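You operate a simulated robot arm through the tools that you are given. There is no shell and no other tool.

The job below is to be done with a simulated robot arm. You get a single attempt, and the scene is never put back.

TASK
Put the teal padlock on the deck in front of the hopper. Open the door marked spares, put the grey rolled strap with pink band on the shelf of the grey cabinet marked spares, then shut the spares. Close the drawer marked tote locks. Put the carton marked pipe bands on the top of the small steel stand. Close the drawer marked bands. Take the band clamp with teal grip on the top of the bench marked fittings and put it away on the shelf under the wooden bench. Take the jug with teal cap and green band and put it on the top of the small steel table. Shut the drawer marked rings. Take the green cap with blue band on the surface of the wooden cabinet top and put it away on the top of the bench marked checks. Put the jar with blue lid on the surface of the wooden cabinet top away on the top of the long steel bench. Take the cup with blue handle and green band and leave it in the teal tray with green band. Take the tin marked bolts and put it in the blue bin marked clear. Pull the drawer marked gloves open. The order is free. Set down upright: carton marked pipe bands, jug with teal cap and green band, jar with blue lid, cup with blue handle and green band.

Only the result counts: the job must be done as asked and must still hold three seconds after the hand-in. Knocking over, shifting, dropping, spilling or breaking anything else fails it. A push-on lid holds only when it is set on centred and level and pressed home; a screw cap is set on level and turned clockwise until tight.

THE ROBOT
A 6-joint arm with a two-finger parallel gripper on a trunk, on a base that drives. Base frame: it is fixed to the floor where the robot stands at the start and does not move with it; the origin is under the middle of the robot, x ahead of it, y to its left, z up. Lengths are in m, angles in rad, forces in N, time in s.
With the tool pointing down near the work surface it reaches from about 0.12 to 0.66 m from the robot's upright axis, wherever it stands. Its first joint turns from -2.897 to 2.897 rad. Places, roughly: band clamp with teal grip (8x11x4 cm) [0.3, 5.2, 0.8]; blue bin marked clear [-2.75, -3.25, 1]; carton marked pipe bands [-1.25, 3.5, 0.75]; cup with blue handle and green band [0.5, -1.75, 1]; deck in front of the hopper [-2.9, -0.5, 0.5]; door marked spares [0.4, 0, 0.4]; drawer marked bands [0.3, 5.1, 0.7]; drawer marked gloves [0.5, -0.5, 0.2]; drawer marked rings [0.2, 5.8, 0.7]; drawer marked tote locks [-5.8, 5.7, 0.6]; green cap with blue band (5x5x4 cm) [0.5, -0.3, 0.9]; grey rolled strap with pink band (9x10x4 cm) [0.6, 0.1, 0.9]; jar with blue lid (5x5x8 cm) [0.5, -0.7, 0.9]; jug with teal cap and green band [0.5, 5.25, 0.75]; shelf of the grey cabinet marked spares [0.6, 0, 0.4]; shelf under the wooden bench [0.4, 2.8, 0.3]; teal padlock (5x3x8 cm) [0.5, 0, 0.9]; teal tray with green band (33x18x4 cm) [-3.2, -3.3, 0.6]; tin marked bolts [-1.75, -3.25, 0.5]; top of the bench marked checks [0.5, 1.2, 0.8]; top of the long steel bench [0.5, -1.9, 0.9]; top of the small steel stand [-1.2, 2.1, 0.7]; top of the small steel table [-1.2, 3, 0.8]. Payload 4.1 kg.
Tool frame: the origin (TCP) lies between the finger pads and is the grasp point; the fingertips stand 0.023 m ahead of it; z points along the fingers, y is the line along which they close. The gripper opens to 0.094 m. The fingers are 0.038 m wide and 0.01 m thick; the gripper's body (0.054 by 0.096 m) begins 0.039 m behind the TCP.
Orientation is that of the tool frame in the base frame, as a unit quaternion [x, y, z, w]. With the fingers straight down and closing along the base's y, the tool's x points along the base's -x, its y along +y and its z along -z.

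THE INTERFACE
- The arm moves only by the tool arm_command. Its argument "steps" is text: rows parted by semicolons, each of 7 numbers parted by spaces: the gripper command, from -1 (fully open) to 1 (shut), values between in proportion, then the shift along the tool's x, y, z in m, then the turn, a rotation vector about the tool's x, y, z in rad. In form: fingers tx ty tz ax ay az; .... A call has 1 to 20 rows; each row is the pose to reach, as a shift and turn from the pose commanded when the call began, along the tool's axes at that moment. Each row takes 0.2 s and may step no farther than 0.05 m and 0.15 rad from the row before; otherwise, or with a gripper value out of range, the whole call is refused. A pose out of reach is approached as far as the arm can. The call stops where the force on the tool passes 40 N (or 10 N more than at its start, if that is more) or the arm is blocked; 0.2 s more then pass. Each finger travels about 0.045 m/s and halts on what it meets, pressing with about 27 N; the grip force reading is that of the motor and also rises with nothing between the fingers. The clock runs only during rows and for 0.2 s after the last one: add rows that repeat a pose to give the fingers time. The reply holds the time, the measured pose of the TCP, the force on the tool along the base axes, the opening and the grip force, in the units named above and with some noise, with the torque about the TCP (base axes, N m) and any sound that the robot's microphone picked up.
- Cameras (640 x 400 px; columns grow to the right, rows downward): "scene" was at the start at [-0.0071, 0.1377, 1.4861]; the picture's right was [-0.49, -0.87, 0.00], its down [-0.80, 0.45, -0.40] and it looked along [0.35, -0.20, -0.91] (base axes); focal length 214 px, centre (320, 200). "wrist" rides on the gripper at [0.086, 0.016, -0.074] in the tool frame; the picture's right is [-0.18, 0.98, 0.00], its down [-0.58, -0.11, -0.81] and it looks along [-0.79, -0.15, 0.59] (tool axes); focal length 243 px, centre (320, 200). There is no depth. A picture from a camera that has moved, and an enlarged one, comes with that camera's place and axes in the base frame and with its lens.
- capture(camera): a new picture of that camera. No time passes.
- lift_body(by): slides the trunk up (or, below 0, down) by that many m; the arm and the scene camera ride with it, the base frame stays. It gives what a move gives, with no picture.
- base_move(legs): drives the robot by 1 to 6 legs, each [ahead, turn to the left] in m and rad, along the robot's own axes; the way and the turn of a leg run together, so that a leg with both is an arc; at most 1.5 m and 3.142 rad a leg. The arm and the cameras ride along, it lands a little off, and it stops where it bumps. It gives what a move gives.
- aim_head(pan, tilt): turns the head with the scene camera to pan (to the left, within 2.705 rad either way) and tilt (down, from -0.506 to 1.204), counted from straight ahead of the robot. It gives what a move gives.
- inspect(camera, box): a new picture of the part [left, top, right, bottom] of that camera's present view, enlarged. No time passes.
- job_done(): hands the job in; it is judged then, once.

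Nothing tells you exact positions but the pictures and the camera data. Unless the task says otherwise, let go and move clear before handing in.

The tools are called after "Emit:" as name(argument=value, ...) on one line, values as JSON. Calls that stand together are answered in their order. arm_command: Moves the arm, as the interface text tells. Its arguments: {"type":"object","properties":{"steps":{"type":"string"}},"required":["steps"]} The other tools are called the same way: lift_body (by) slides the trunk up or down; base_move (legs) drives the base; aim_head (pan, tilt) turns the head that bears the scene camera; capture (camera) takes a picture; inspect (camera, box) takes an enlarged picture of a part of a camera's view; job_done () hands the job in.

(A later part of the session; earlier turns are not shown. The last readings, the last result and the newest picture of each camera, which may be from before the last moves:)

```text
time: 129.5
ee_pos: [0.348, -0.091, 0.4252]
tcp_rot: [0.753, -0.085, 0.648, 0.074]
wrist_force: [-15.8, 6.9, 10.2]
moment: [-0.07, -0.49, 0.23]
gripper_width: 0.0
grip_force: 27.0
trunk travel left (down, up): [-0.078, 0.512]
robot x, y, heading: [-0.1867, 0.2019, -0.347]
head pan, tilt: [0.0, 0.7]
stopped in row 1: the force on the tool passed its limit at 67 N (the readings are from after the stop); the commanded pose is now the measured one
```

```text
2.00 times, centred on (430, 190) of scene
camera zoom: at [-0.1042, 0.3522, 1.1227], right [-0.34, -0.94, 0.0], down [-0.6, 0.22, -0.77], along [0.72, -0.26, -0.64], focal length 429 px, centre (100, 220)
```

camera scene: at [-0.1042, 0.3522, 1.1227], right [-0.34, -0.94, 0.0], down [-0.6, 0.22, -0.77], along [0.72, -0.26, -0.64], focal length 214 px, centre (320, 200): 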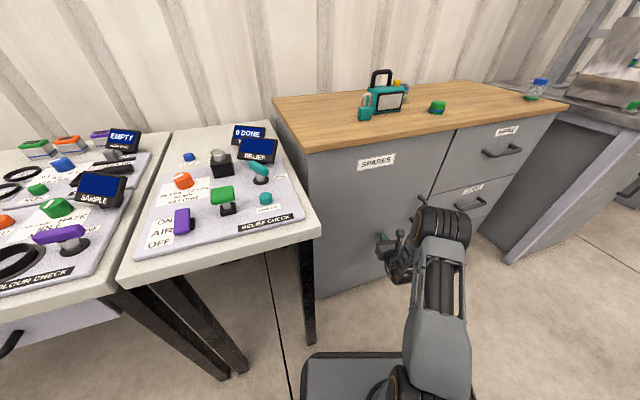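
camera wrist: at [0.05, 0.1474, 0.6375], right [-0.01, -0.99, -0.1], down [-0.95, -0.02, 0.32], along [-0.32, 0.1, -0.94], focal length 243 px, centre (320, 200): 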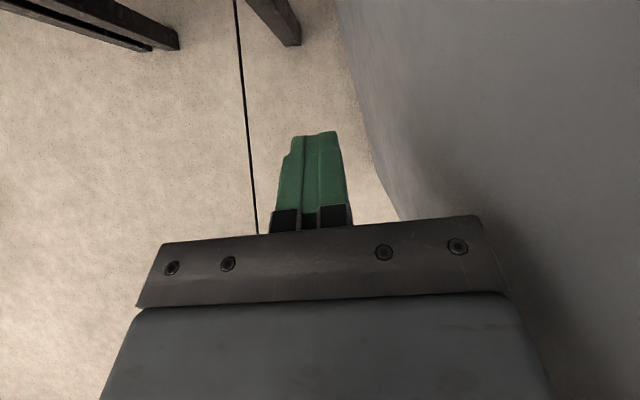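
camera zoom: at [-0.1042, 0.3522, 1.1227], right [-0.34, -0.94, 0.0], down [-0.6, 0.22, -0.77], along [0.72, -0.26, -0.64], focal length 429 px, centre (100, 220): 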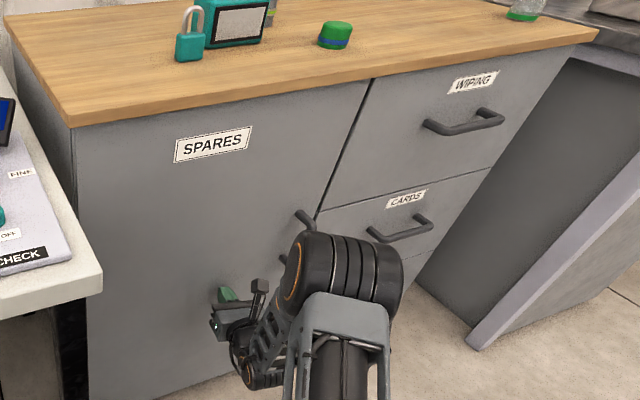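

The door is shut flush. Next the jar: I back off, raise the trunk and re-pitch the tool to a convenient carry pose.

Emit:
base_move(legs=[[-0.3, 0]])

Emit:
lift_body(by=0.39)

Emit:
arm_command(steps="1 0.03 0 -0.02 0 -0.1 0; 0 0.06 0 -0.04 0 -0.2 0; -0.5 0.09 0 -0.06 0 -0.3 0; -0.5 0.12 0 -0.08 0 -0.4 0; -0.5 0.15 0 -0.08 0 -0.5 0; -0.5 0.18 0 -0.08 0 -0.6 0; -0.5 0.21 0 -0.08 0 -0.7 0; -0.5 0.24 0 -0.08 0 -0.8 0")

Emit:
capture(camera="scene")

```text
time: 131.5
ee_pos: [0.0724, 0.0114, 0.4236]
tcp_rot: [0.754, -0.083, 0.647, 0.072]
wrist_force: [-0.1, -0.2, -0.1]
moment: [0.03, 0.0, 0.07]
gripper_width: 0.0003
grip_force: 26.1
trunk travel left (down, up): [-0.078, 0.512]
robot x, y, heading: [-0.46, 0.3059, -0.342]
head pan, tilt: [0.0, 0.7]
```

```text
time: 135.2
ee_pos: [0.0711, 0.0109, 0.8138]
tcp_rot: [0.754, -0.083, 0.647, 0.072]
wrist_force: [1.0, -0.6, -0.2]
moment: [0.01, 0.01, -0.03]
gripper_width: 0.0
grip_force: 26.9
trunk travel left (down, up): [-0.468, 0.122]
robot x, y, heading: [-0.4625, 0.3011, -0.345]
head pan, tilt: [0.0, 0.7]
```

```text
time: 137.0
ee_pos: [0.028, 0.019, 1.0636]
tcp_rot: [0.947, -0.104, 0.302, 0.034]
wrist_force: [0.2, -0.2, 0.1]
moment: [0.02, -0.04, 0.0]
gripper_width: 0.0702
grip_force: 0.1
trunk travel left (down, up): [-0.468, 0.122]
robot x, y, heading: [-0.4652, 0.3068, -0.35]
head pan, tilt: [0.0, 0.7]
```

```text
taken
camera scene: at [-0.3806, 0.4522, 1.5124], right [-0.34, -0.94, 0.0], down [-0.61, 0.22, -0.76], along [0.72, -0.26, -0.64], focal length 214 px, centre (320, 200)
```

scene: 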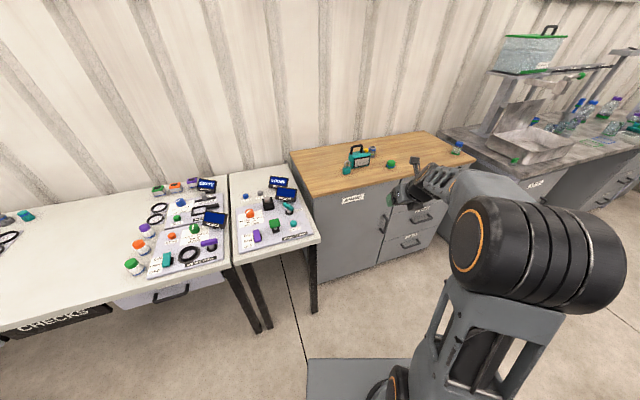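

Next the green cap (nearest useful pick). I drive so that it's straight ahead of the arm.

Emit:
base_move(legs=[[0, -0.66], [0.66, 0], [0, 1.0]])

Emit:
aim_head(pan=0.0, tilt=0.85)

Emit:
capture(camera="scene")

Emit:
capture(camera="wrist")

```text
time: 145.0
ee_pos: [0.4439, -0.3659, 1.0637]
tcp_rot: [0.952, 0.048, 0.303, -0.015]
wrist_force: [-0.3, -0.5, -0.3]
moment: [0.0, -0.03, 0.01]
gripper_width: 0.0707
grip_force: 0.0
trunk travel left (down, up): [-0.468, 0.122]
robot x, y, heading: [-0.1122, -0.2516, -0.021]
head pan, tilt: [0.0, 0.7]
```

```text
time: 145.7
ee_pos: [0.4435, -0.3659, 1.0626]
tcp_rot: [0.952, 0.048, 0.303, -0.015]
wrist_force: [-0.3, 0.1, -0.2]
moment: [0.01, -0.01, -0.01]
gripper_width: 0.0705
grip_force: 0.1
trunk travel left (down, up): [-0.468, 0.122]
robot x, y, heading: [-0.1143, -0.2487, -0.024]
head pan, tilt: [0.0, 0.85]
```

```text
taken
camera scene: at [-0.0879, -0.0849, 1.5003], right [-0.02, -1.0, 0.0], down [-0.75, 0.02, -0.66], along [0.66, -0.02, -0.75], focal length 214 px, centre (320, 200)
```

scene: 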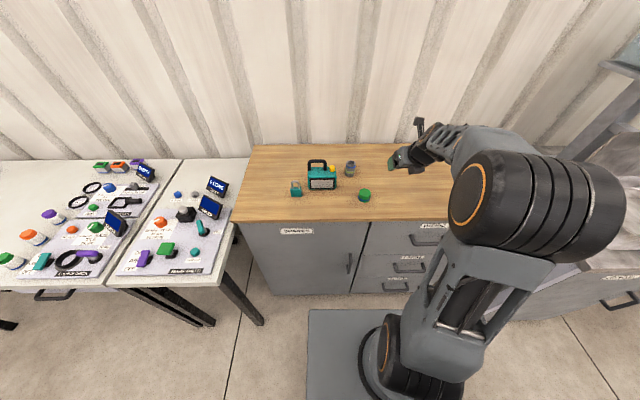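

```text
taken
camera wrist: at [0.4734, -0.3798, 1.1738], right [-0.05, -0.99, -0.11], down [-0.95, 0.01, 0.32], along [-0.32, 0.12, -0.94], focal length 243 px, centre (320, 200)
```

wrist: 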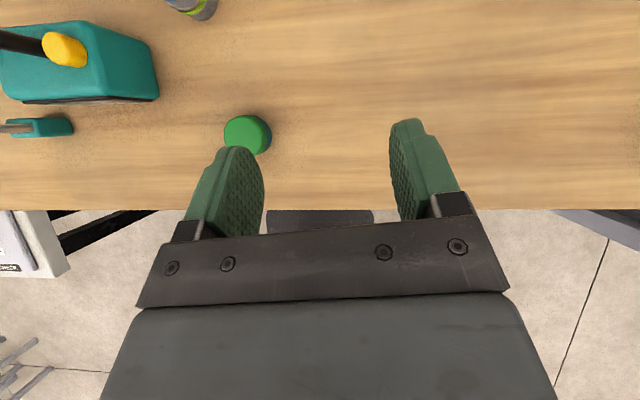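

The cap is at about (0.466,-0.27). I hover over it and check.

Emit:
arm_command(steps="-0.5 -0.0073 -0.0311 0.0288 0 0 0; -0.5 -0.0145 -0.0622 0.0575 0 0 0; -0.5 -0.0218 -0.0933 0.0863 0 0 0; -0.5 -0.0218 -0.0933 0.0863 0 0 0")

Emit:
capture(camera="wrist")

```text
time: 146.7
ee_pos: [0.4678, -0.2705, 0.9801]
tcp_rot: [0.952, 0.048, 0.303, -0.014]
wrist_force: [-0.7, 0.2, -0.3]
moment: [-0.03, -0.01, 0.01]
gripper_width: 0.0703
grip_force: 0.0
trunk travel left (down, up): [-0.468, 0.122]
robot x, y, heading: [-0.1093, -0.2505, -0.024]
head pan, tilt: [0.0, 0.85]
```

```text
taken
camera wrist: at [0.4957, -0.2838, 1.0906], right [-0.05, -0.99, -0.11], down [-0.95, 0.01, 0.32], along [-0.32, 0.12, -0.94], focal length 243 px, centre (320, 200)
```

wrist: 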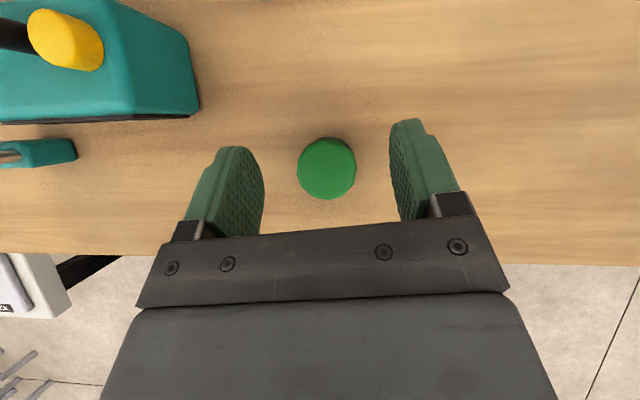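

Well centred. Descend and grip the cap.

Emit:
arm_command(steps="-0.5 -0.0215 -0.0013 0.0258 0 0 0; -0.5 -0.0431 -0.0026 0.0517 0 0 0; 0.2 -0.0431 -0.0026 0.0517 0 0 0; 1 -0.0431 -0.0026 0.0517 0 0 0; 1 -0.0431 -0.0026 0.0517 0 0 0; 1 -0.0431 -0.0026 0.0517 0 0 0; 1 -0.0431 -0.0026 0.0517 0 0 0")

Emit:
arm_command(steps="1 0.0116 0 -0.0163 0 0 0; 1 0.0347 0 -0.049 0 0 0; 1 0.0578 0 -0.0817 0 0 0; 1 0.081 0 -0.1144 0 0 0; 1 0.104 0 -0.147 0 0 0")

Emit:
capture(camera="wrist")

```text
time: 148.3
ee_pos: [0.4605, -0.2681, 0.9122]
tcp_rot: [0.952, 0.049, 0.303, -0.015]
wrist_force: [-0.2, 0.1, -0.7]
moment: [0.0, 0.0, 0.0]
gripper_width: 0.0444
grip_force: 26.9
trunk travel left (down, up): [-0.468, 0.122]
robot x, y, heading: [-0.1136, -0.2511, -0.024]
head pan, tilt: [0.0, 0.85]
```

```text
time: 149.5
ee_pos: [0.4618, -0.2688, 1.0913]
tcp_rot: [0.951, 0.049, 0.304, -0.014]
wrist_force: [-0.9, 0.3, -0.4]
moment: [0.0, -0.01, 0.03]
gripper_width: 0.0447
grip_force: 27.1
trunk travel left (down, up): [-0.468, 0.122]
robot x, y, heading: [-0.1122, -0.2484, -0.021]
head pan, tilt: [0.0, 0.85]
```

```text
taken
camera wrist: at [0.4911, -0.2825, 1.204], right [-0.05, -0.99, -0.1], down [-0.95, 0.01, 0.32], along [-0.32, 0.12, -0.94], focal length 243 px, centre (320, 200)
```

wrist: 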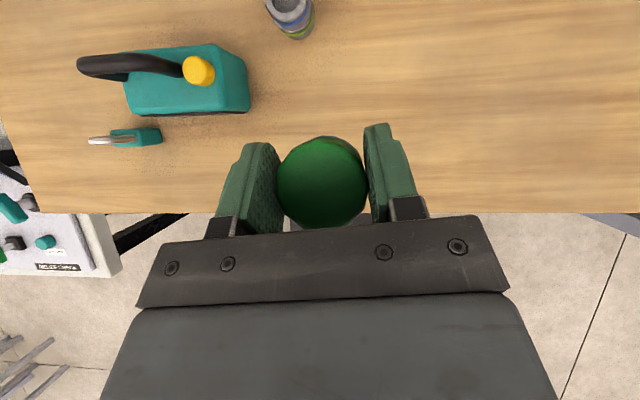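

Cap in hand (44.5 mm). I drive to the checks bench with the tool high.

Emit:
base_move(legs=[[-0.39, 0], [0, 1.593], [1.5, 0], [0.06, 0], [0, -1.571]])

Emit:
aim_head(pan=0.0, tilt=0.8)

Emit:
capture(camera="scene")

```text
time: 167.3
ee_pos: [0.0421, 1.3253, 1.0924]
tcp_rot: [0.95, 0.066, 0.303, -0.021]
wrist_force: [0.3, -0.2, -0.4]
moment: [-0.01, -0.01, -0.01]
gripper_width: 0.0447
grip_force: 26.9
trunk travel left (down, up): [-0.468, 0.122]
robot x, y, heading: [-0.529, 1.3207, 0.022]
head pan, tilt: [0.0, 0.85]
```

```text
time: 167.9
ee_pos: [0.0427, 1.3246, 1.0931]
tcp_rot: [0.95, 0.067, 0.303, -0.021]
wrist_force: [0.0, 0.2, -0.8]
moment: [-0.02, -0.01, 0.0]
gripper_width: 0.0447
grip_force: 27.3
trunk travel left (down, up): [-0.468, 0.122]
robot x, y, heading: [-0.5321, 1.3222, 0.014]
head pan, tilt: [0.0, 0.799]
```

```text
taken
camera scene: at [-0.5112, 1.489, 1.5042], right [0.01, -1.0, 0.0], down [-0.72, -0.01, -0.7], along [0.7, 0.01, -0.72], focal length 214 px, centre (320, 200)
```

scene: 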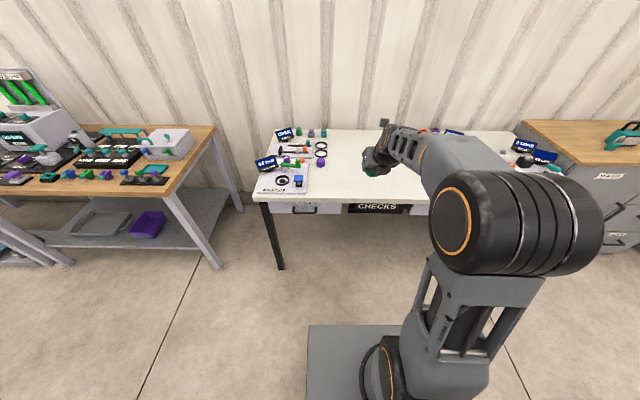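

The free middle of the bench top lies ahead. I drive closer and check with the wrist camera.

Emit:
base_move(legs=[[0.38, 0]])

Emit:
capture(camera="wrist")

Emit:
capture(camera="scene")

```text
time: 170.3
ee_pos: [0.4193, 1.3362, 1.0926]
tcp_rot: [0.95, 0.07, 0.303, -0.022]
wrist_force: [-0.4, 0.4, -0.8]
moment: [0.02, 0.0, -0.02]
gripper_width: 0.0448
grip_force: 27.3
trunk travel left (down, up): [-0.468, 0.122]
robot x, y, heading: [-0.1547, 1.3247, 0.02]
head pan, tilt: [0.0, 0.799]
```

```text
taken
camera wrist: at [0.4493, 1.3236, 1.2034], right [-0.01, -0.99, -0.11], down [-0.95, -0.03, 0.32], along [-0.32, 0.1, -0.94], focal length 243 px, centre (320, 200)
```

wrist: 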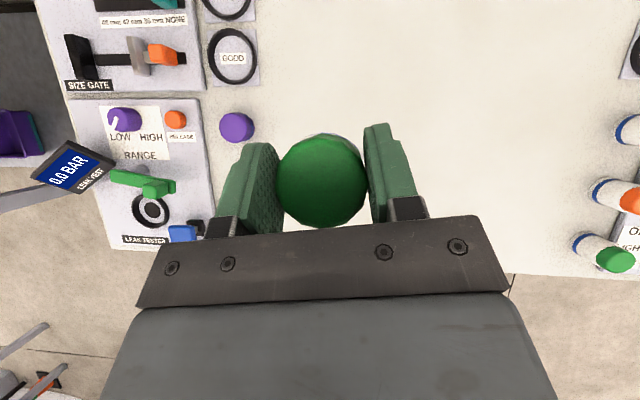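

```text
taken
camera scene: at [-0.1356, 1.4958, 1.5042], right [0.02, -1.0, 0.0], down [-0.72, -0.01, -0.7], along [0.7, 0.01, -0.72], focal length 214 px, centre (320, 200)
```

scene: 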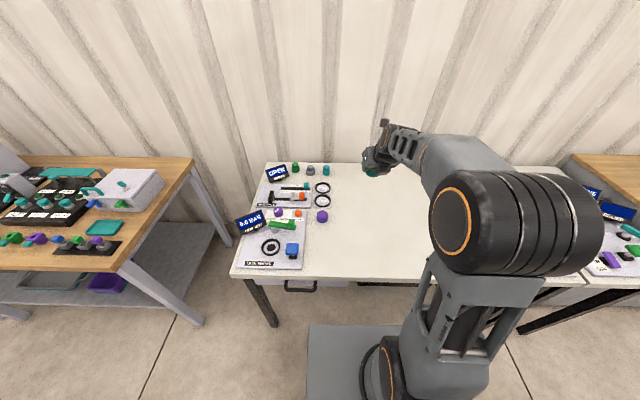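

The area right of the purple knob is free. I lower toward (0.44,1.306).

Emit:
arm_command(steps="1 -0.023 0.0065 0.0377 0 0 0; 1 -0.0459 0.013 0.0753 0 0 0; 1 -0.0689 0.0196 0.113 0 0 0; 1 -0.0918 0.0261 0.1506 0 0 0; 1 -0.1148 0.0326 0.1883 0 0 0; 1 -0.1148 0.0326 0.1883 0 0 0")

Emit:
arm_command(steps="1 -0.0058 0 0.0081 0 0 0; 1 -0.0116 0 0.0163 0 0 0; 1 -0.0145 0 0.0204 0 0 0; 1 -0.0174 0 0.0244 0 0 0; 1 -0.0203 0 0.0285 0 0 0; 1 -0.0232 0 0.0326 0 0 0; 1 -0.0261 0 0.0367 0 0 0; 1 -0.029 0 0.0407 0 0 0")

Emit:
capture(camera="wrist")

```text
time: 171.7
ee_pos: [0.4414, 1.3061, 0.8746]
tcp_rot: [0.95, 0.069, 0.303, -0.021]
wrist_force: [0.0, -0.2, -0.3]
moment: [0.03, 0.01, -0.02]
gripper_width: 0.0445
grip_force: 26.8
trunk travel left (down, up): [-0.468, 0.122]
robot x, y, heading: [-0.155, 1.332, 0.018]
head pan, tilt: [0.0, 0.799]
```

```text
time: 173.5
ee_pos: [0.4387, 1.3062, 0.8294]
tcp_rot: [0.948, 0.07, 0.31, -0.023]
wrist_force: [-5.3, -1.1, 39.9]
moment: [0.79, 0.5, 0.34]
gripper_width: 0.0445
grip_force: 26.5
trunk travel left (down, up): [-0.468, 0.122]
robot x, y, heading: [-0.158, 1.3284, 0.015]
head pan, tilt: [0.0, 0.799]
```

```text
taken
camera wrist: at [0.468, 1.2932, 0.941], right [0.0, -0.99, -0.11], down [-0.95, -0.03, 0.31], along [-0.31, 0.1, -0.95], focal length 243 px, centre (320, 200)
```

wrist: 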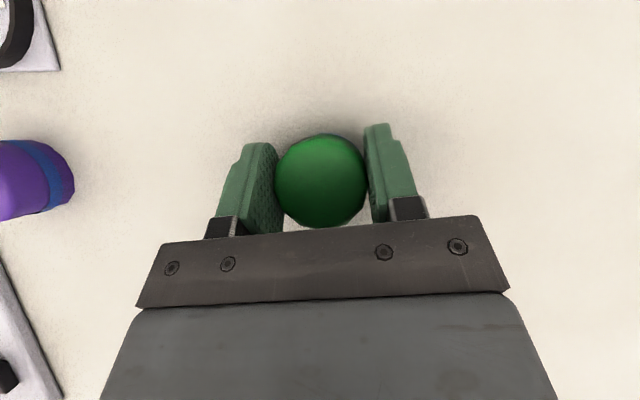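

Contact with the bench. Ease up, open and rise.

Emit:
arm_command(steps="1 0.0017 0 -0.0024 0 0 0; 0 0.0017 0 -0.0024 0 0 0; -0.5 0.0017 0 -0.0024 0 0 0; -0.5 0.0017 0 -0.0024 0 0 0; -0.5 0.0075 0 -0.0106 0 0 0; -0.5 0.029 0 -0.0407 0 0 0; -0.5 0.058 0 -0.0815 0 0 0; -0.5 0.087 0 -0.122 0 0 0; -0.5 0.116 0 -0.163 0 0 0; -0.5 0.145 0 -0.203 0 0 0")

Emit:
capture(camera="wrist")

```text
refused: row 9 steps farther than a row can; nothing moved
```

```text
taken
camera wrist: at [0.468, 1.2932, 0.941], right [0.0, -0.99, -0.11], down [-0.95, -0.03, 0.31], along [-0.31, 0.1, -0.95], focal length 243 px, centre (320, 200)
```

wrist: 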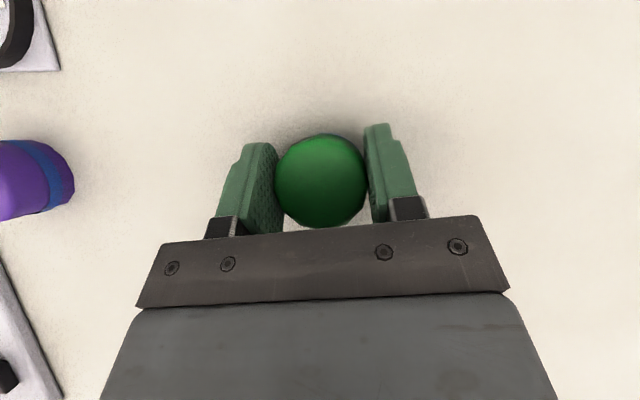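

Emit:
arm_command(steps="1 0.0017 0 -0.0024 0 0 0; 0 0.0017 0 -0.0024 0 0 0; -0.5 0.0017 0 -0.0024 0 0 0; -0.5 0.0017 0 -0.0024 0 0 0; -0.5 0.0075 0 -0.0106 0 0 0; -0.5 0.026 0 -0.037 0 0 0; -0.5 0.052 0 -0.073 0 0 0; -0.5 0.078 0 -0.11 0 0 0; -0.5 0.104 0 -0.147 0 0 0; -0.5 0.13 0 -0.183 0 0 0")

Emit:
capture(camera="wrist")

```text
time: 175.7
ee_pos: [0.4384, 1.3079, 1.0492]
tcp_rot: [0.95, 0.069, 0.303, -0.022]
wrist_force: [0.2, -0.2, -0.1]
moment: [0.02, 0.02, -0.02]
gripper_width: 0.0705
grip_force: 0.1
trunk travel left (down, up): [-0.468, 0.122]
robot x, y, heading: [-0.1571, 1.3294, 0.021]
head pan, tilt: [0.0, 0.799]
```

```text
taken
camera wrist: at [0.4688, 1.2948, 1.1592], right [-0.01, -0.99, -0.1], down [-0.95, -0.03, 0.32], along [-0.32, 0.1, -0.94], focal length 243 px, centre (320, 200)
```

wrist: 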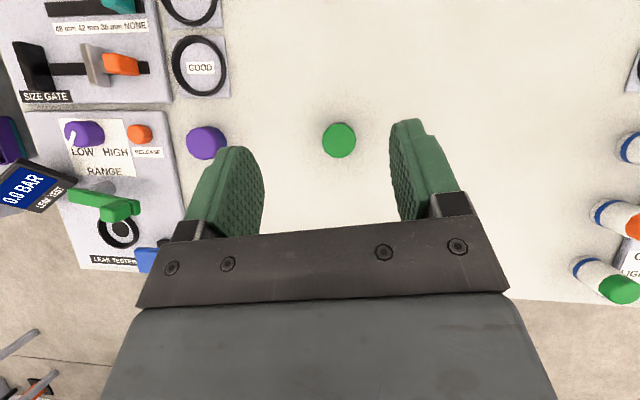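

The cap stands on the checks bench. Back to the cabinet for the padlock.

Emit:
base_move(legs=[[-0.35, 0], [0, -1.591], [1.29, 0], [0, 1.571]])

Emit:
capture(camera="scene")

```text
time: 191.7
ee_pos: [0.0984, 0.0428, 1.0476]
tcp_rot: [0.95, 0.073, 0.303, -0.023]
wrist_force: [-1.1, 0.0, -0.5]
moment: [-0.01, -0.03, 0.0]
gripper_width: 0.0704
grip_force: 0.0
trunk travel left (down, up): [-0.468, 0.122]
robot x, y, heading: [-0.4962, 0.0597, 0.028]
head pan, tilt: [0.0, 0.799]
```

```text
taken
camera scene: at [-0.4782, 0.2265, 1.5042], right [0.03, -1.0, 0.0], down [-0.72, -0.02, -0.7], along [0.7, 0.02, -0.72], focal length 214 px, centre (320, 200)
```

scene: 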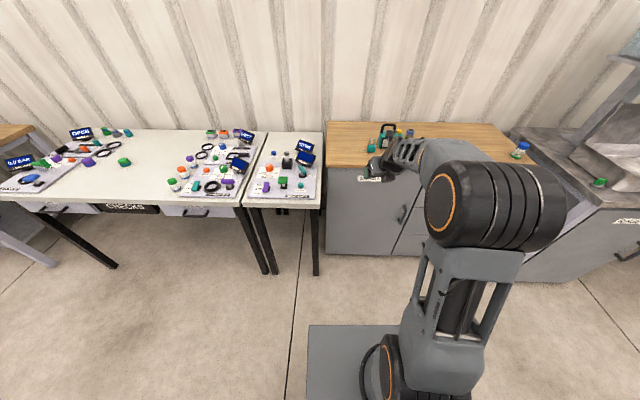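

Emit:
base_move(legs=[[0, -0.055], [0.36, 0]])

Emit:
capture(camera="wrist")

```text
time: 194.4
ee_pos: [0.4514, 0.0024, 1.0479]
tcp_rot: [0.951, 0.048, 0.304, -0.015]
wrist_force: [0.3, 0.2, 0.2]
moment: [0.01, 0.01, 0.01]
gripper_width: 0.0705
grip_force: 0.1
trunk travel left (down, up): [-0.468, 0.122]
robot x, y, heading: [-0.1423, 0.0507, -0.025]
head pan, tilt: [0.0, 0.799]
```

```text
taken
camera wrist: at [0.479, -0.012, 1.1588], right [-0.05, -0.99, -0.11], down [-0.95, 0.01, 0.32], along [-0.32, 0.12, -0.94], focal length 243 px, centre (320, 200)
```

wrist: 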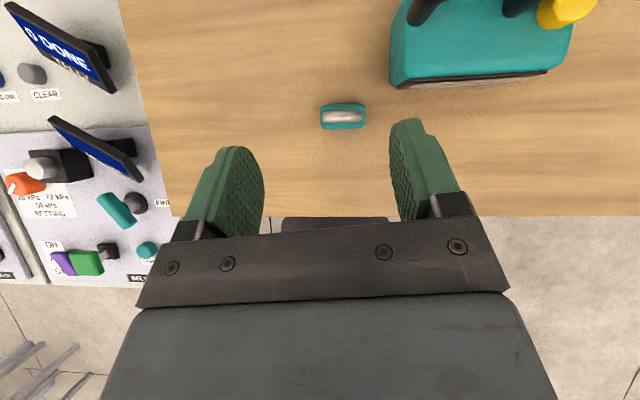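

The padlock is at (0.480,-0.007), clear of the case. I descend with a 6 cm opening and grip.

Emit:
arm_command(steps="-0.3 -0.0094 0.0058 0.0302 0 0 0; -0.3 -0.0188 0.0115 0.0604 0 0 0; -0.3 -0.033 0.0115 0.0805 0 0 0; -0.3 -0.047 0.0115 0.1003 0 0 0; -0.3 -0.061 0.0115 0.1201 0 0 0; -0.3 -0.061 0.0115 0.1201 0 0 0")

Emit:
capture(camera="wrist")

```text
time: 195.8
ee_pos: [0.4699, -0.0062, 0.9132]
tcp_rot: [0.951, 0.048, 0.304, -0.014]
wrist_force: [0.3, -0.3, -0.6]
moment: [0.02, 0.03, -0.03]
gripper_width: 0.061
grip_force: 0.1
trunk travel left (down, up): [-0.468, 0.122]
robot x, y, heading: [-0.1425, 0.0515, -0.026]
head pan, tilt: [0.0, 0.799]
```

```text
taken
camera wrist: at [0.4986, -0.021, 1.0247], right [-0.05, -0.99, -0.1], down [-0.95, 0.01, 0.32], along [-0.32, 0.12, -0.94], focal length 243 px, centre (320, 200)
```

wrist: 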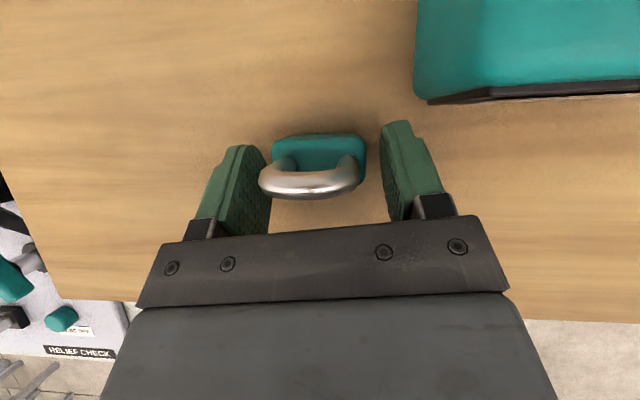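

Emit:
arm_command(steps="0.3 0 0 0 0 0 0; 1 0 0 0 0 0 0; 1 0 0 0 0 0 0; 1 0 0 0 0 0 0; 1 0 0 0 0 0 0")

Emit:
arm_command(steps="1 0.0058 0 -0.0082 0 0 0; 1 0.0231 0 -0.0327 0 0 0; 1 0.0462 0 -0.0654 0 0 0; 1 0.0693 0 -0.098 0 0 0; 1 0.0925 0 -0.1307 0 0 0; 1 0.104 0 -0.147 0 0 0")

Emit:
capture(camera="wrist")

```text
time: 197.0
ee_pos: [0.469, -0.0063, 0.9143]
tcp_rot: [0.952, 0.048, 0.303, -0.015]
wrist_force: [0.5, -0.2, 0.2]
moment: [0.04, -0.01, 0.04]
gripper_width: 0.0419
grip_force: 26.9
trunk travel left (down, up): [-0.468, 0.122]
robot x, y, heading: [-0.1386, 0.0485, -0.032]
head pan, tilt: [0.0, 0.799]
```

```text
time: 198.4
ee_pos: [0.4695, -0.0073, 1.0962]
tcp_rot: [0.951, 0.048, 0.304, -0.015]
wrist_force: [0.4, 0.0, -1.3]
moment: [-0.03, 0.03, -0.01]
gripper_width: 0.0417
grip_force: 26.7
trunk travel left (down, up): [-0.468, 0.122]
robot x, y, heading: [-0.1407, 0.0506, -0.025]
head pan, tilt: [0.0, 0.799]
```

```text
taken
camera wrist: at [0.4985, -0.0209, 1.2064], right [-0.05, -0.99, -0.11], down [-0.95, 0.02, 0.32], along [-0.32, 0.12, -0.94], focal length 243 px, centre (320, 200)
```

wrist: 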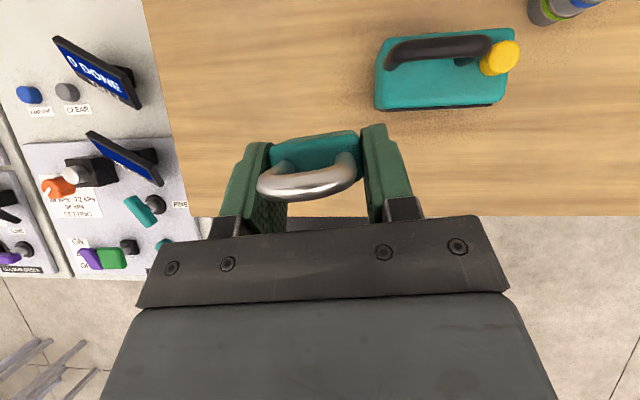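

Padlock held. I turn around toward the hopper and look at the deck.

Emit:
base_move(legs=[[-0.4, 0], [0, -2.9], [0.8, 0]])

Emit:
aim_head(pan=0.2, tilt=0.5)

Emit:
capture(camera="scene")

```text
time: 211.0
ee_pos: [-1.7957, -0.1723, 1.0954]
tcp_rot: [-0.142, 0.943, -0.046, -0.298]
wrist_force: [-0.2, 0.2, -1.3]
moment: [0.03, 0.0, -0.02]
gripper_width: 0.0415
grip_force: 26.9
trunk travel left (down, up): [-0.468, 0.122]
robot x, y, heading: [-1.1798, -0.1438, -3.108]
head pan, tilt: [0.0, 0.799]
stopped in leg 3: the robot was blocked; the commanded pose is now the measured one
```

```text
time: 211.8
ee_pos: [-1.798, -0.1737, 1.0933]
tcp_rot: [-0.141, 0.943, -0.044, -0.299]
wrist_force: [0.1, 0.3, -1.2]
moment: [0.01, -0.02, 0.01]
gripper_width: 0.0417
grip_force: 26.6
trunk travel left (down, up): [-0.468, 0.122]
robot x, y, heading: [-1.1826, -0.145, -3.108]
head pan, tilt: [0.201, 0.499]
```

```text
taken
camera scene: at [-1.2013, -0.3298, 1.5301], right [-0.23, 0.97, 0.0], down [0.47, 0.11, -0.88], along [-0.85, -0.21, -0.48], focal length 214 px, centre (320, 200)
```

scene: 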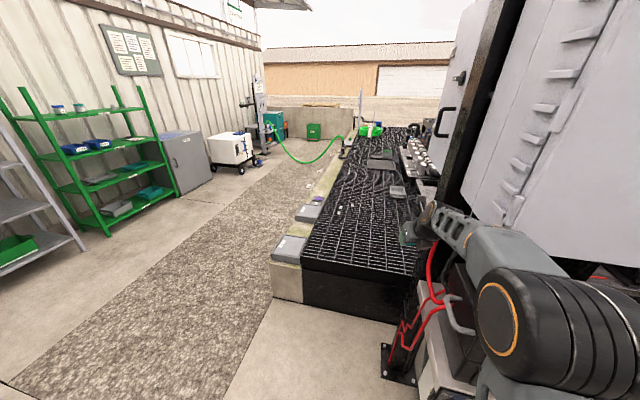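

The base bumped something on its right front. I back off at once and check what it touched.

Emit:
base_move(legs=[[-0.3, 0]])

Emit:
aim_head(pan=-0.5, tilt=0.6)

Emit:
capture(camera="scene")

Emit:
aim_head(pan=0.35, tilt=0.6)

Emit:
capture(camera="scene")

```text
time: 213.8
ee_pos: [-1.494, -0.1614, 1.0934]
tcp_rot: [-0.138, 0.943, -0.043, -0.3]
wrist_force: [0.1, -0.5, -1.1]
moment: [-0.02, -0.01, -0.02]
gripper_width: 0.0415
grip_force: 27.0
trunk travel left (down, up): [-0.468, 0.122]
robot x, y, heading: [-0.8757, -0.1328, -3.113]
head pan, tilt: [0.201, 0.499]
```

```text
time: 214.9
ee_pos: [-1.4938, -0.1591, 1.0936]
tcp_rot: [-0.139, 0.943, -0.044, -0.299]
wrist_force: [0.5, -0.9, -0.8]
moment: [0.01, 0.0, -0.03]
gripper_width: 0.0414
grip_force: 27.1
trunk travel left (down, up): [-0.468, 0.122]
robot x, y, heading: [-0.8795, -0.1333, -3.113]
head pan, tilt: [-0.499, 0.6]
```

```text
taken
camera scene: at [-0.8889, -0.2586, 1.5211], right [0.45, 0.89, 0.0], down [0.5, -0.25, -0.83], along [-0.74, 0.37, -0.56], focal length 214 px, centre (320, 200)
```

scene: 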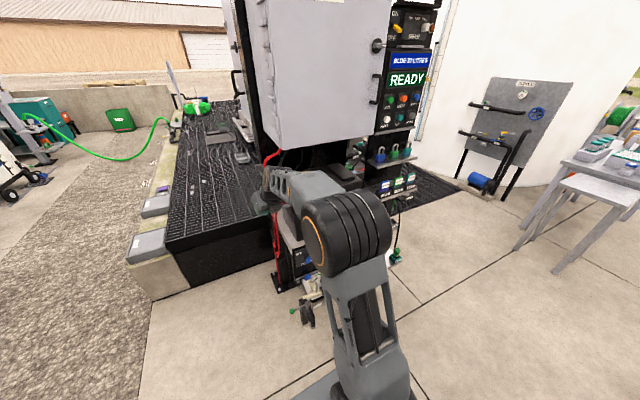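

```text
time: 216.1
ee_pos: [-1.4926, -0.1605, 1.092]
tcp_rot: [-0.139, 0.943, -0.044, -0.3]
wrist_force: [-0.1, -0.7, -0.6]
moment: [0.0, 0.01, -0.03]
gripper_width: 0.0416
grip_force: 27.4
trunk travel left (down, up): [-0.468, 0.122]
robot x, y, heading: [-0.8751, -0.1357, -3.109]
head pan, tilt: [0.351, 0.6]
```

```text
taken
camera scene: at [-0.892, -0.3313, 1.5211], right [-0.37, 0.93, 0.0], down [0.52, 0.21, -0.83], along [-0.77, -0.31, -0.56], focal length 214 px, centre (320, 200)
```

scene: 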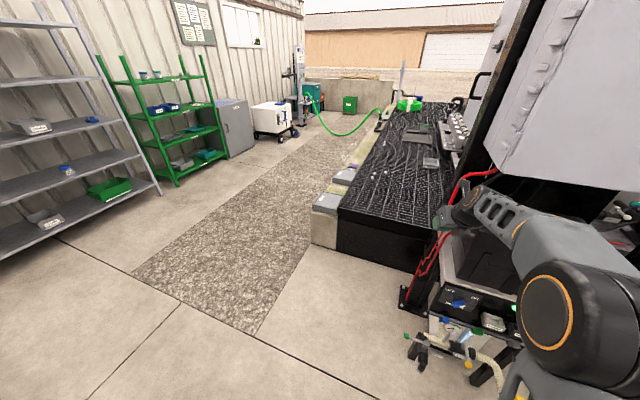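

The bumped item looks like the fixed pump stand by the console, apparently intact. I zoom in on it and on the deck.

Emit:
inspect(camera="scene", box=[290, 90, 490, 260])

Emit:
inspect(camera="scene", box=[390, 260, 590, 400])

```text
2.35 times, centred on (390, 175) of scene
camera zoom: at [-0.892, -0.3313, 1.5211], right [-0.37, 0.93, 0.0], down [0.52, 0.21, -0.83], along [-0.77, -0.31, -0.56], focal length 505 px, centre (155, 259)
```

zoom: 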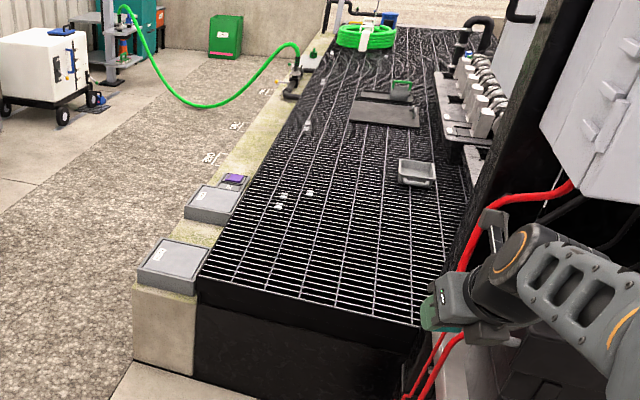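

```text
2.86 times, centred on (490, 330) of scene
camera zoom: at [-0.892, -0.3313, 1.5211], right [-0.37, 0.93, 0.0], down [0.52, 0.21, -0.83], along [-0.77, -0.31, -0.56], focal length 613 px, centre (-166, -171)
```

zoom: 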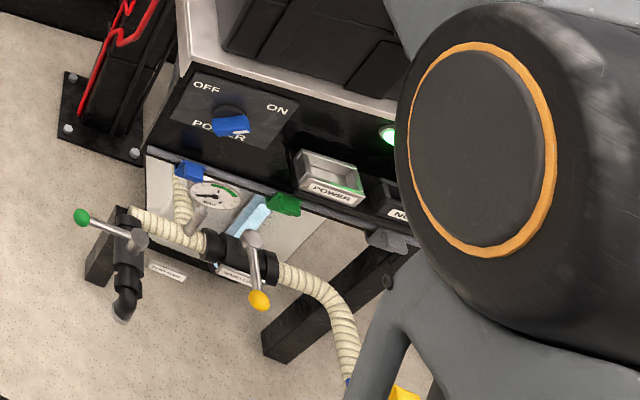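

The deck is the black grating (z≈0.5, x from -2.17 on, y from -0.70). I'll approach from the gravel side near x=-2.9. First drive south, then west.

Emit:
base_move(legs=[[0, 1.54], [1.2, 0], [0, -1.571], [1.0, 0]])

Emit:
aim_head(pan=-0.2, tilt=0.5)

Emit:
capture(camera="scene")

```text
time: 234.4
ee_pos: [-2.4589, -1.3504, 1.0934]
tcp_rot: [-0.13, 0.944, -0.042, -0.3]
wrist_force: [0.6, -0.3, -1.3]
moment: [-0.03, 0.01, -0.01]
gripper_width: 0.0418
grip_force: 26.8
trunk travel left (down, up): [-0.468, 0.122]
robot x, y, heading: [-1.8388, -1.3401, -3.128]
head pan, tilt: [0.351, 0.6]
```

```text
time: 235.4
ee_pos: [-2.4597, -1.3503, 1.0927]
tcp_rot: [-0.129, 0.944, -0.041, -0.3]
wrist_force: [0.7, 0.4, -0.5]
moment: [-0.03, -0.01, 0.01]
gripper_width: 0.0414
grip_force: 27.5
trunk travel left (down, up): [-0.468, 0.122]
robot x, y, heading: [-1.8459, -1.3392, -3.126]
head pan, tilt: [-0.201, 0.499]
```

```text
taken
camera scene: at [-1.8679, -1.4853, 1.5302], right [0.19, 0.98, 0.0], down [0.47, -0.09, -0.88], along [-0.86, 0.16, -0.48], focal length 214 px, centre (320, 200)
```

scene: 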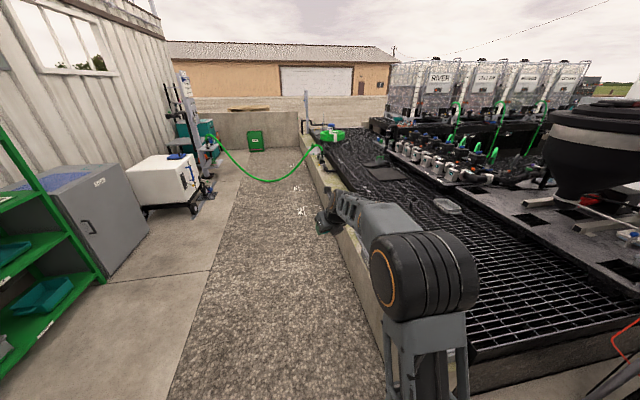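

The hopper is behind the grating, so the deck in front is reached from here. I drive on and turn to face it.

Emit:
base_move(legs=[[1.05, 0], [0, -1.585]])

Emit:
aim_head(pan=0.0, tilt=0.7)

Emit:
capture(camera="scene")

```text
time: 244.7
ee_pos: [-2.9208, -0.7441, 1.0946]
tcp_rot: [0.574, 0.761, 0.184, -0.241]
wrist_force: [-0.2, 0.1, -1.8]
moment: [0.01, -0.01, 0.02]
gripper_width: 0.0415
grip_force: 27.6
trunk travel left (down, up): [-0.468, 0.122]
robot x, y, heading: [-2.9037, -1.3624, 1.588]
head pan, tilt: [-0.201, 0.499]
```

```text
time: 245.4
ee_pos: [-2.9197, -0.7437, 1.0924]
tcp_rot: [0.574, 0.761, 0.183, -0.241]
wrist_force: [-0.4, -0.2, -0.7]
moment: [-0.01, 0.06, 0.01]
gripper_width: 0.0417
grip_force: 27.1
trunk travel left (down, up): [-0.468, 0.122]
robot x, y, heading: [-2.903, -1.3597, 1.592]
head pan, tilt: [0.0, 0.7]
```

```text
taken
camera scene: at [-3.0684, -1.3383, 1.5125], right [1.0, 0.02, 0.0], down [0.01, -0.64, -0.77], along [-0.01, 0.77, -0.64], focal length 214 px, centre (320, 200)
```

scene: 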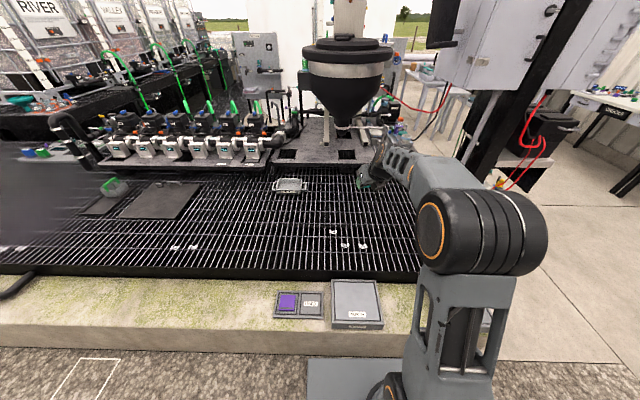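

I see the hopper and the grating before it, with small white things on it. I zoom in on those.

Emit:
inspect(camera="scene", box=[250, 170, 430, 330])

Emit:
capture(camera="wrist")

```text
2.50 times, centred on (340, 250) of scene
camera zoom: at [-3.0684, -1.3383, 1.5125], right [1.0, 0.02, 0.0], down [0.01, -0.64, -0.77], along [-0.01, 0.77, -0.64], focal length 536 px, centre (270, 75)
```

zoom: 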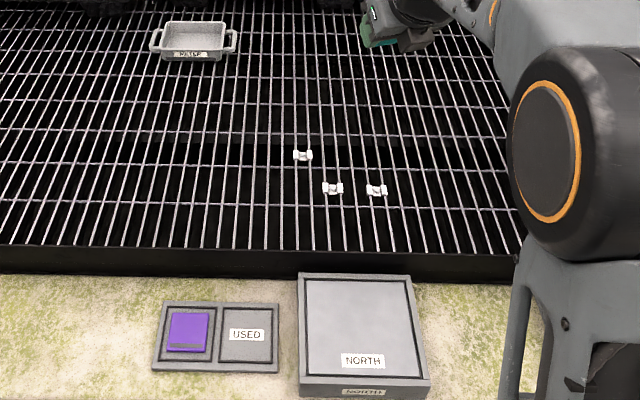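

```text
taken
camera wrist: at [-2.9122, -0.7136, 1.2044], right [0.99, 0.13, -0.11], down [0.15, -0.93, 0.32], along [-0.06, -0.34, -0.94], focal length 243 px, centre (320, 200)
```

wrist: 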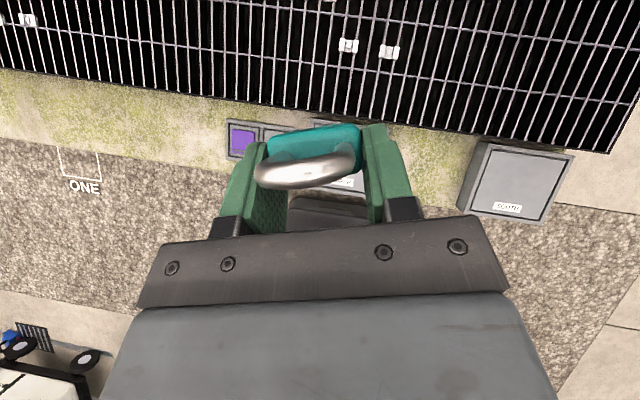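

The white bits are grate clips at about (-2.84,-0.555), (-2.94,-0.55), (-3.0,-0.48). I'll set the padlock at x≈-2.74, y≈-0.57, so I shift right a bit.

Emit:
base_move(legs=[[0, -1.592], [0.17, 0], [0, 1.571], [0.08, 0]])

Emit:
lift_body(by=-0.38)

Emit:
capture(camera="wrist")

Emit:
capture(camera="scene")

```text
time: 255.3
ee_pos: [-2.7682, -0.6615, 1.0941]
tcp_rot: [0.563, 0.769, 0.179, -0.244]
wrist_force: [-0.3, 0.6, -0.5]
moment: [0.01, 0.0, 0.02]
gripper_width: 0.0415
grip_force: 27.4
trunk travel left (down, up): [-0.468, 0.122]
robot x, y, heading: [-2.7345, -1.2761, 1.614]
head pan, tilt: [0.0, 0.7]
```

```text
time: 259.0
ee_pos: [-2.7693, -0.663, 0.7144]
tcp_rot: [0.563, 0.769, 0.179, -0.244]
wrist_force: [0.2, 0.6, -1.5]
moment: [-0.01, -0.01, 0.02]
gripper_width: 0.0414
grip_force: 27.5
trunk travel left (down, up): [-0.088, 0.502]
robot x, y, heading: [-2.739, -1.2791, 1.612]
head pan, tilt: [0.0, 0.7]
```

```text
taken
camera wrist: at [-2.7618, -0.6321, 0.8243], right [0.98, 0.15, -0.11], down [0.18, -0.93, 0.32], along [-0.05, -0.34, -0.94], focal length 243 px, centre (320, 200)
```

wrist: 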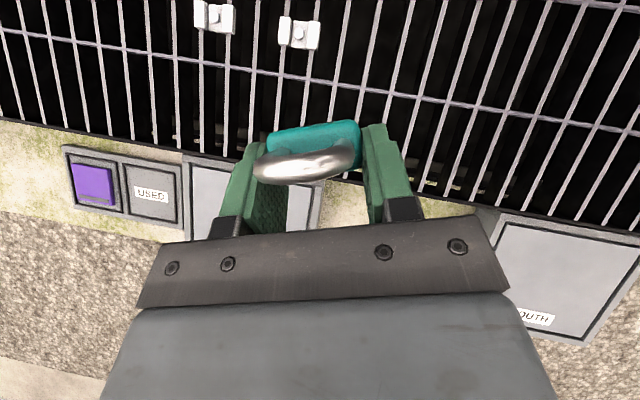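

```text
taken
camera scene: at [-2.9018, -1.2606, 1.1325], right [1.0, 0.04, 0.0], down [0.03, -0.64, -0.76], along [-0.03, 0.76, -0.64], focal length 214 px, centre (320, 200)
```

scene: 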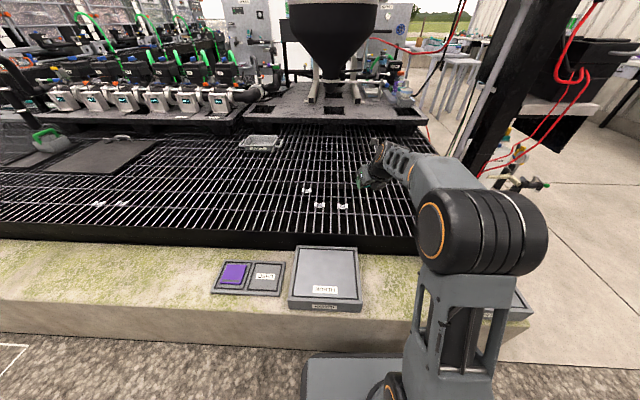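

I reach forward and down to the free spot, then lower slowly to contact.

Emit:
arm_command(steps="1 0.0026 0.0155 0.0324 0 0 0; 1 0.0051 0.031 0.0649 0 0 0; 1 0.0077 0.0465 0.0973 0 0 0; 1 0.0102 0.062 0.1297 0 0 0; 1 0.0102 0.062 0.1297 0 0 0")

Emit:
capture(camera="wrist")

```text
time: 260.2
ee_pos: [-2.7348, -0.564, 0.6125]
tcp_rot: [0.563, 0.769, 0.179, -0.243]
wrist_force: [0.9, -0.6, -0.4]
moment: [0.03, 0.0, 0.02]
gripper_width: 0.0415
grip_force: 27.1
trunk travel left (down, up): [-0.088, 0.502]
robot x, y, heading: [-2.7345, -1.2783, 1.612]
head pan, tilt: [0.0, 0.7]
```

```text
taken
camera wrist: at [-2.7275, -0.534, 0.7233], right [0.98, 0.15, -0.11], down [0.18, -0.93, 0.32], along [-0.05, -0.34, -0.94], focal length 243 px, centre (320, 200)
```

wrist: 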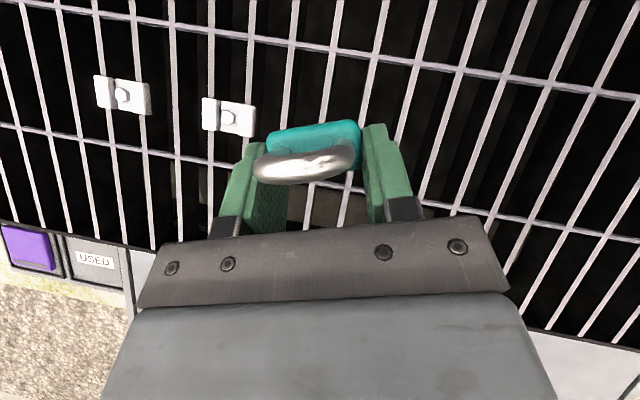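

Emit:
arm_command(steps="1 -0.0145 0 0.0204 0 0 0; 1 -0.026 0 0.0368 0 0 0; 1 -0.0318 0 0.0449 0 0 0; 1 -0.0347 0 0.049 0 0 0; 1 -0.0376 0 0.0531 0 0 0; 1 -0.0404 0 0.0572 0 0 0; 1 -0.0433 0 0.0613 0 0 0; 1 -0.0462 0 0.0653 0 0 0; 1 -0.0491 0 0.0694 0 0 0; 1 -0.052 0 0.0735 0 0 0")

Emit:
capture(camera="wrist")

Emit:
inspect(camera="scene", box=[300, 130, 460, 250])

```text
time: 262.4
ee_pos: [-2.7352, -0.5633, 0.5297]
tcp_rot: [0.563, 0.767, 0.185, -0.247]
wrist_force: [-1.1, -1.2, 29.5]
moment: [-0.11, 0.57, -0.02]
gripper_width: 0.0419
grip_force: 27.1
trunk travel left (down, up): [-0.088, 0.502]
robot x, y, heading: [-2.7364, -1.2778, 1.617]
head pan, tilt: [0.0, 0.7]
```

```text
taken
camera wrist: at [-2.7273, -0.5341, 0.641], right [0.98, 0.15, -0.1], down [0.18, -0.93, 0.31], along [-0.05, -0.33, -0.94], focal length 243 px, centre (320, 200)
```

wrist: 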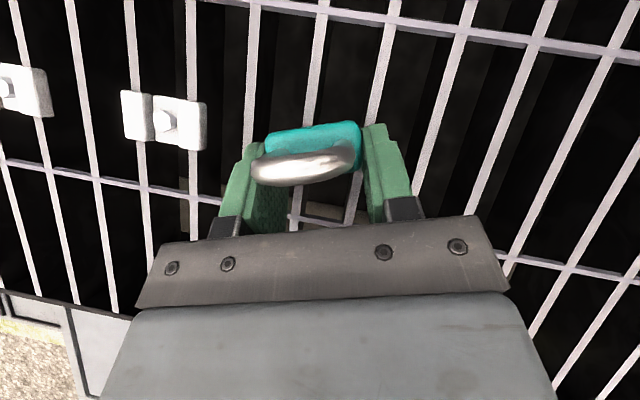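

```text
3.33 times, centred on (380, 190) of scene
camera zoom: at [-2.9018, -1.2632, 1.133], right [1.0, 0.04, 0.0], down [0.03, -0.64, -0.77], along [-0.03, 0.77, -0.64], focal length 715 px, centre (120, 233)
```

zoom: 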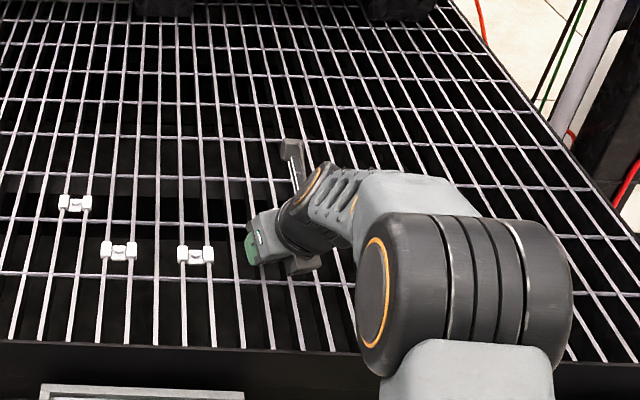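

It rests on the bars but a bit off-centre of two; I lift slightly, shift 12 mm right to straddle two bars, and set down again.

Emit:
arm_command(steps="1 0.0087 0 -0.0123 0 0 0; 1 0.0057 0.0114 -0.0144 0 0 0; 1 0.0057 0.0114 -0.0144 0 0 0; 1 0 0.0114 -0.0062 0 0 0; 1 -0.003 0.0114 -0.0021 0 0 0")

Emit:
capture(camera="wrist")

```text
time: 263.6
ee_pos: [-2.7217, -0.565, 0.5302]
tcp_rot: [0.564, 0.767, 0.183, -0.246]
wrist_force: [1.4, -6.1, 25.8]
moment: [-0.27, 0.55, 0.24]
gripper_width: 0.0417
grip_force: 26.8
trunk travel left (down, up): [-0.088, 0.502]
robot x, y, heading: [-2.7342, -1.2798, 1.616]
head pan, tilt: [0.0, 0.7]
```

```text
taken
camera wrist: at [-2.7149, -0.5355, 0.6409], right [0.98, 0.15, -0.1], down [0.18, -0.93, 0.31], along [-0.05, -0.33, -0.94], focal length 243 px, centre (320, 200)
```

wrist: 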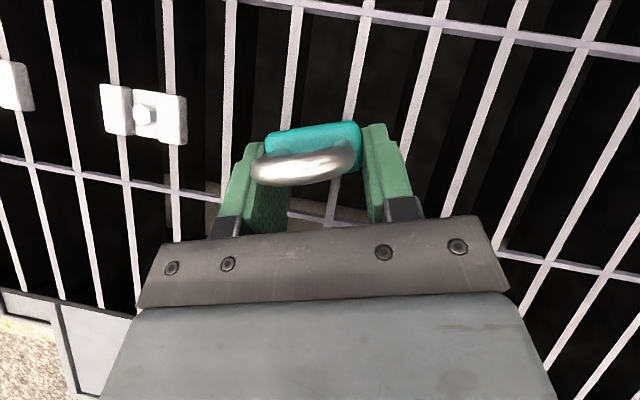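

Good: two bars under it. Release and rise.

Emit:
arm_command(steps="1 0.0012 0 -0.0016 0 0 0; 0.3 0.0012 0 -0.0016 0 0 0; -0.3 0.0012 0 -0.0016 0 0 0; -0.3 0.0012 0 -0.0016 0 0 0; -0.3 0.007 0 -0.01 0 0 0; -0.3 0.026 0 -0.037 0 0 0; -0.3 0.052 0 -0.073 0 0 0; -0.3 0.078 0 -0.11 0 0 0; -0.3 0.104 0 -0.147 0 0 0")

Emit:
capture(camera="wrist")

```text
time: 265.6
ee_pos: [-2.7229, -0.5659, 0.7038]
tcp_rot: [0.565, 0.768, 0.179, -0.243]
wrist_force: [-0.2, -0.1, 0.0]
moment: [-0.02, 0.01, 0.0]
gripper_width: 0.0612
grip_force: 0.1
trunk travel left (down, up): [-0.088, 0.502]
robot x, y, heading: [-2.7339, -1.2771, 1.612]
head pan, tilt: [0.0, 0.7]
```

```text
taken
camera wrist: at [-2.7154, -0.5345, 0.8148], right [0.98, 0.15, -0.11], down [0.18, -0.93, 0.32], along [-0.05, -0.34, -0.94], focal length 243 px, centre (320, 200)
```

wrist: 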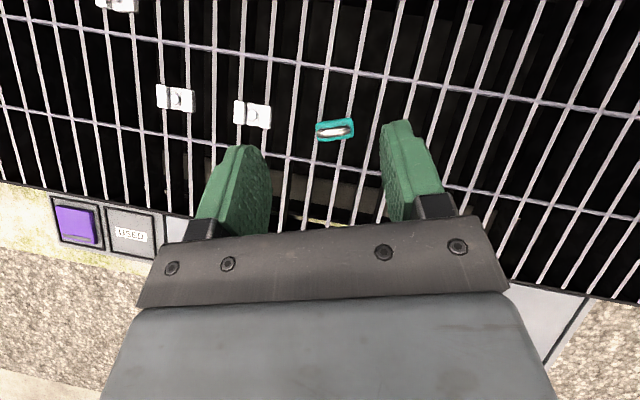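

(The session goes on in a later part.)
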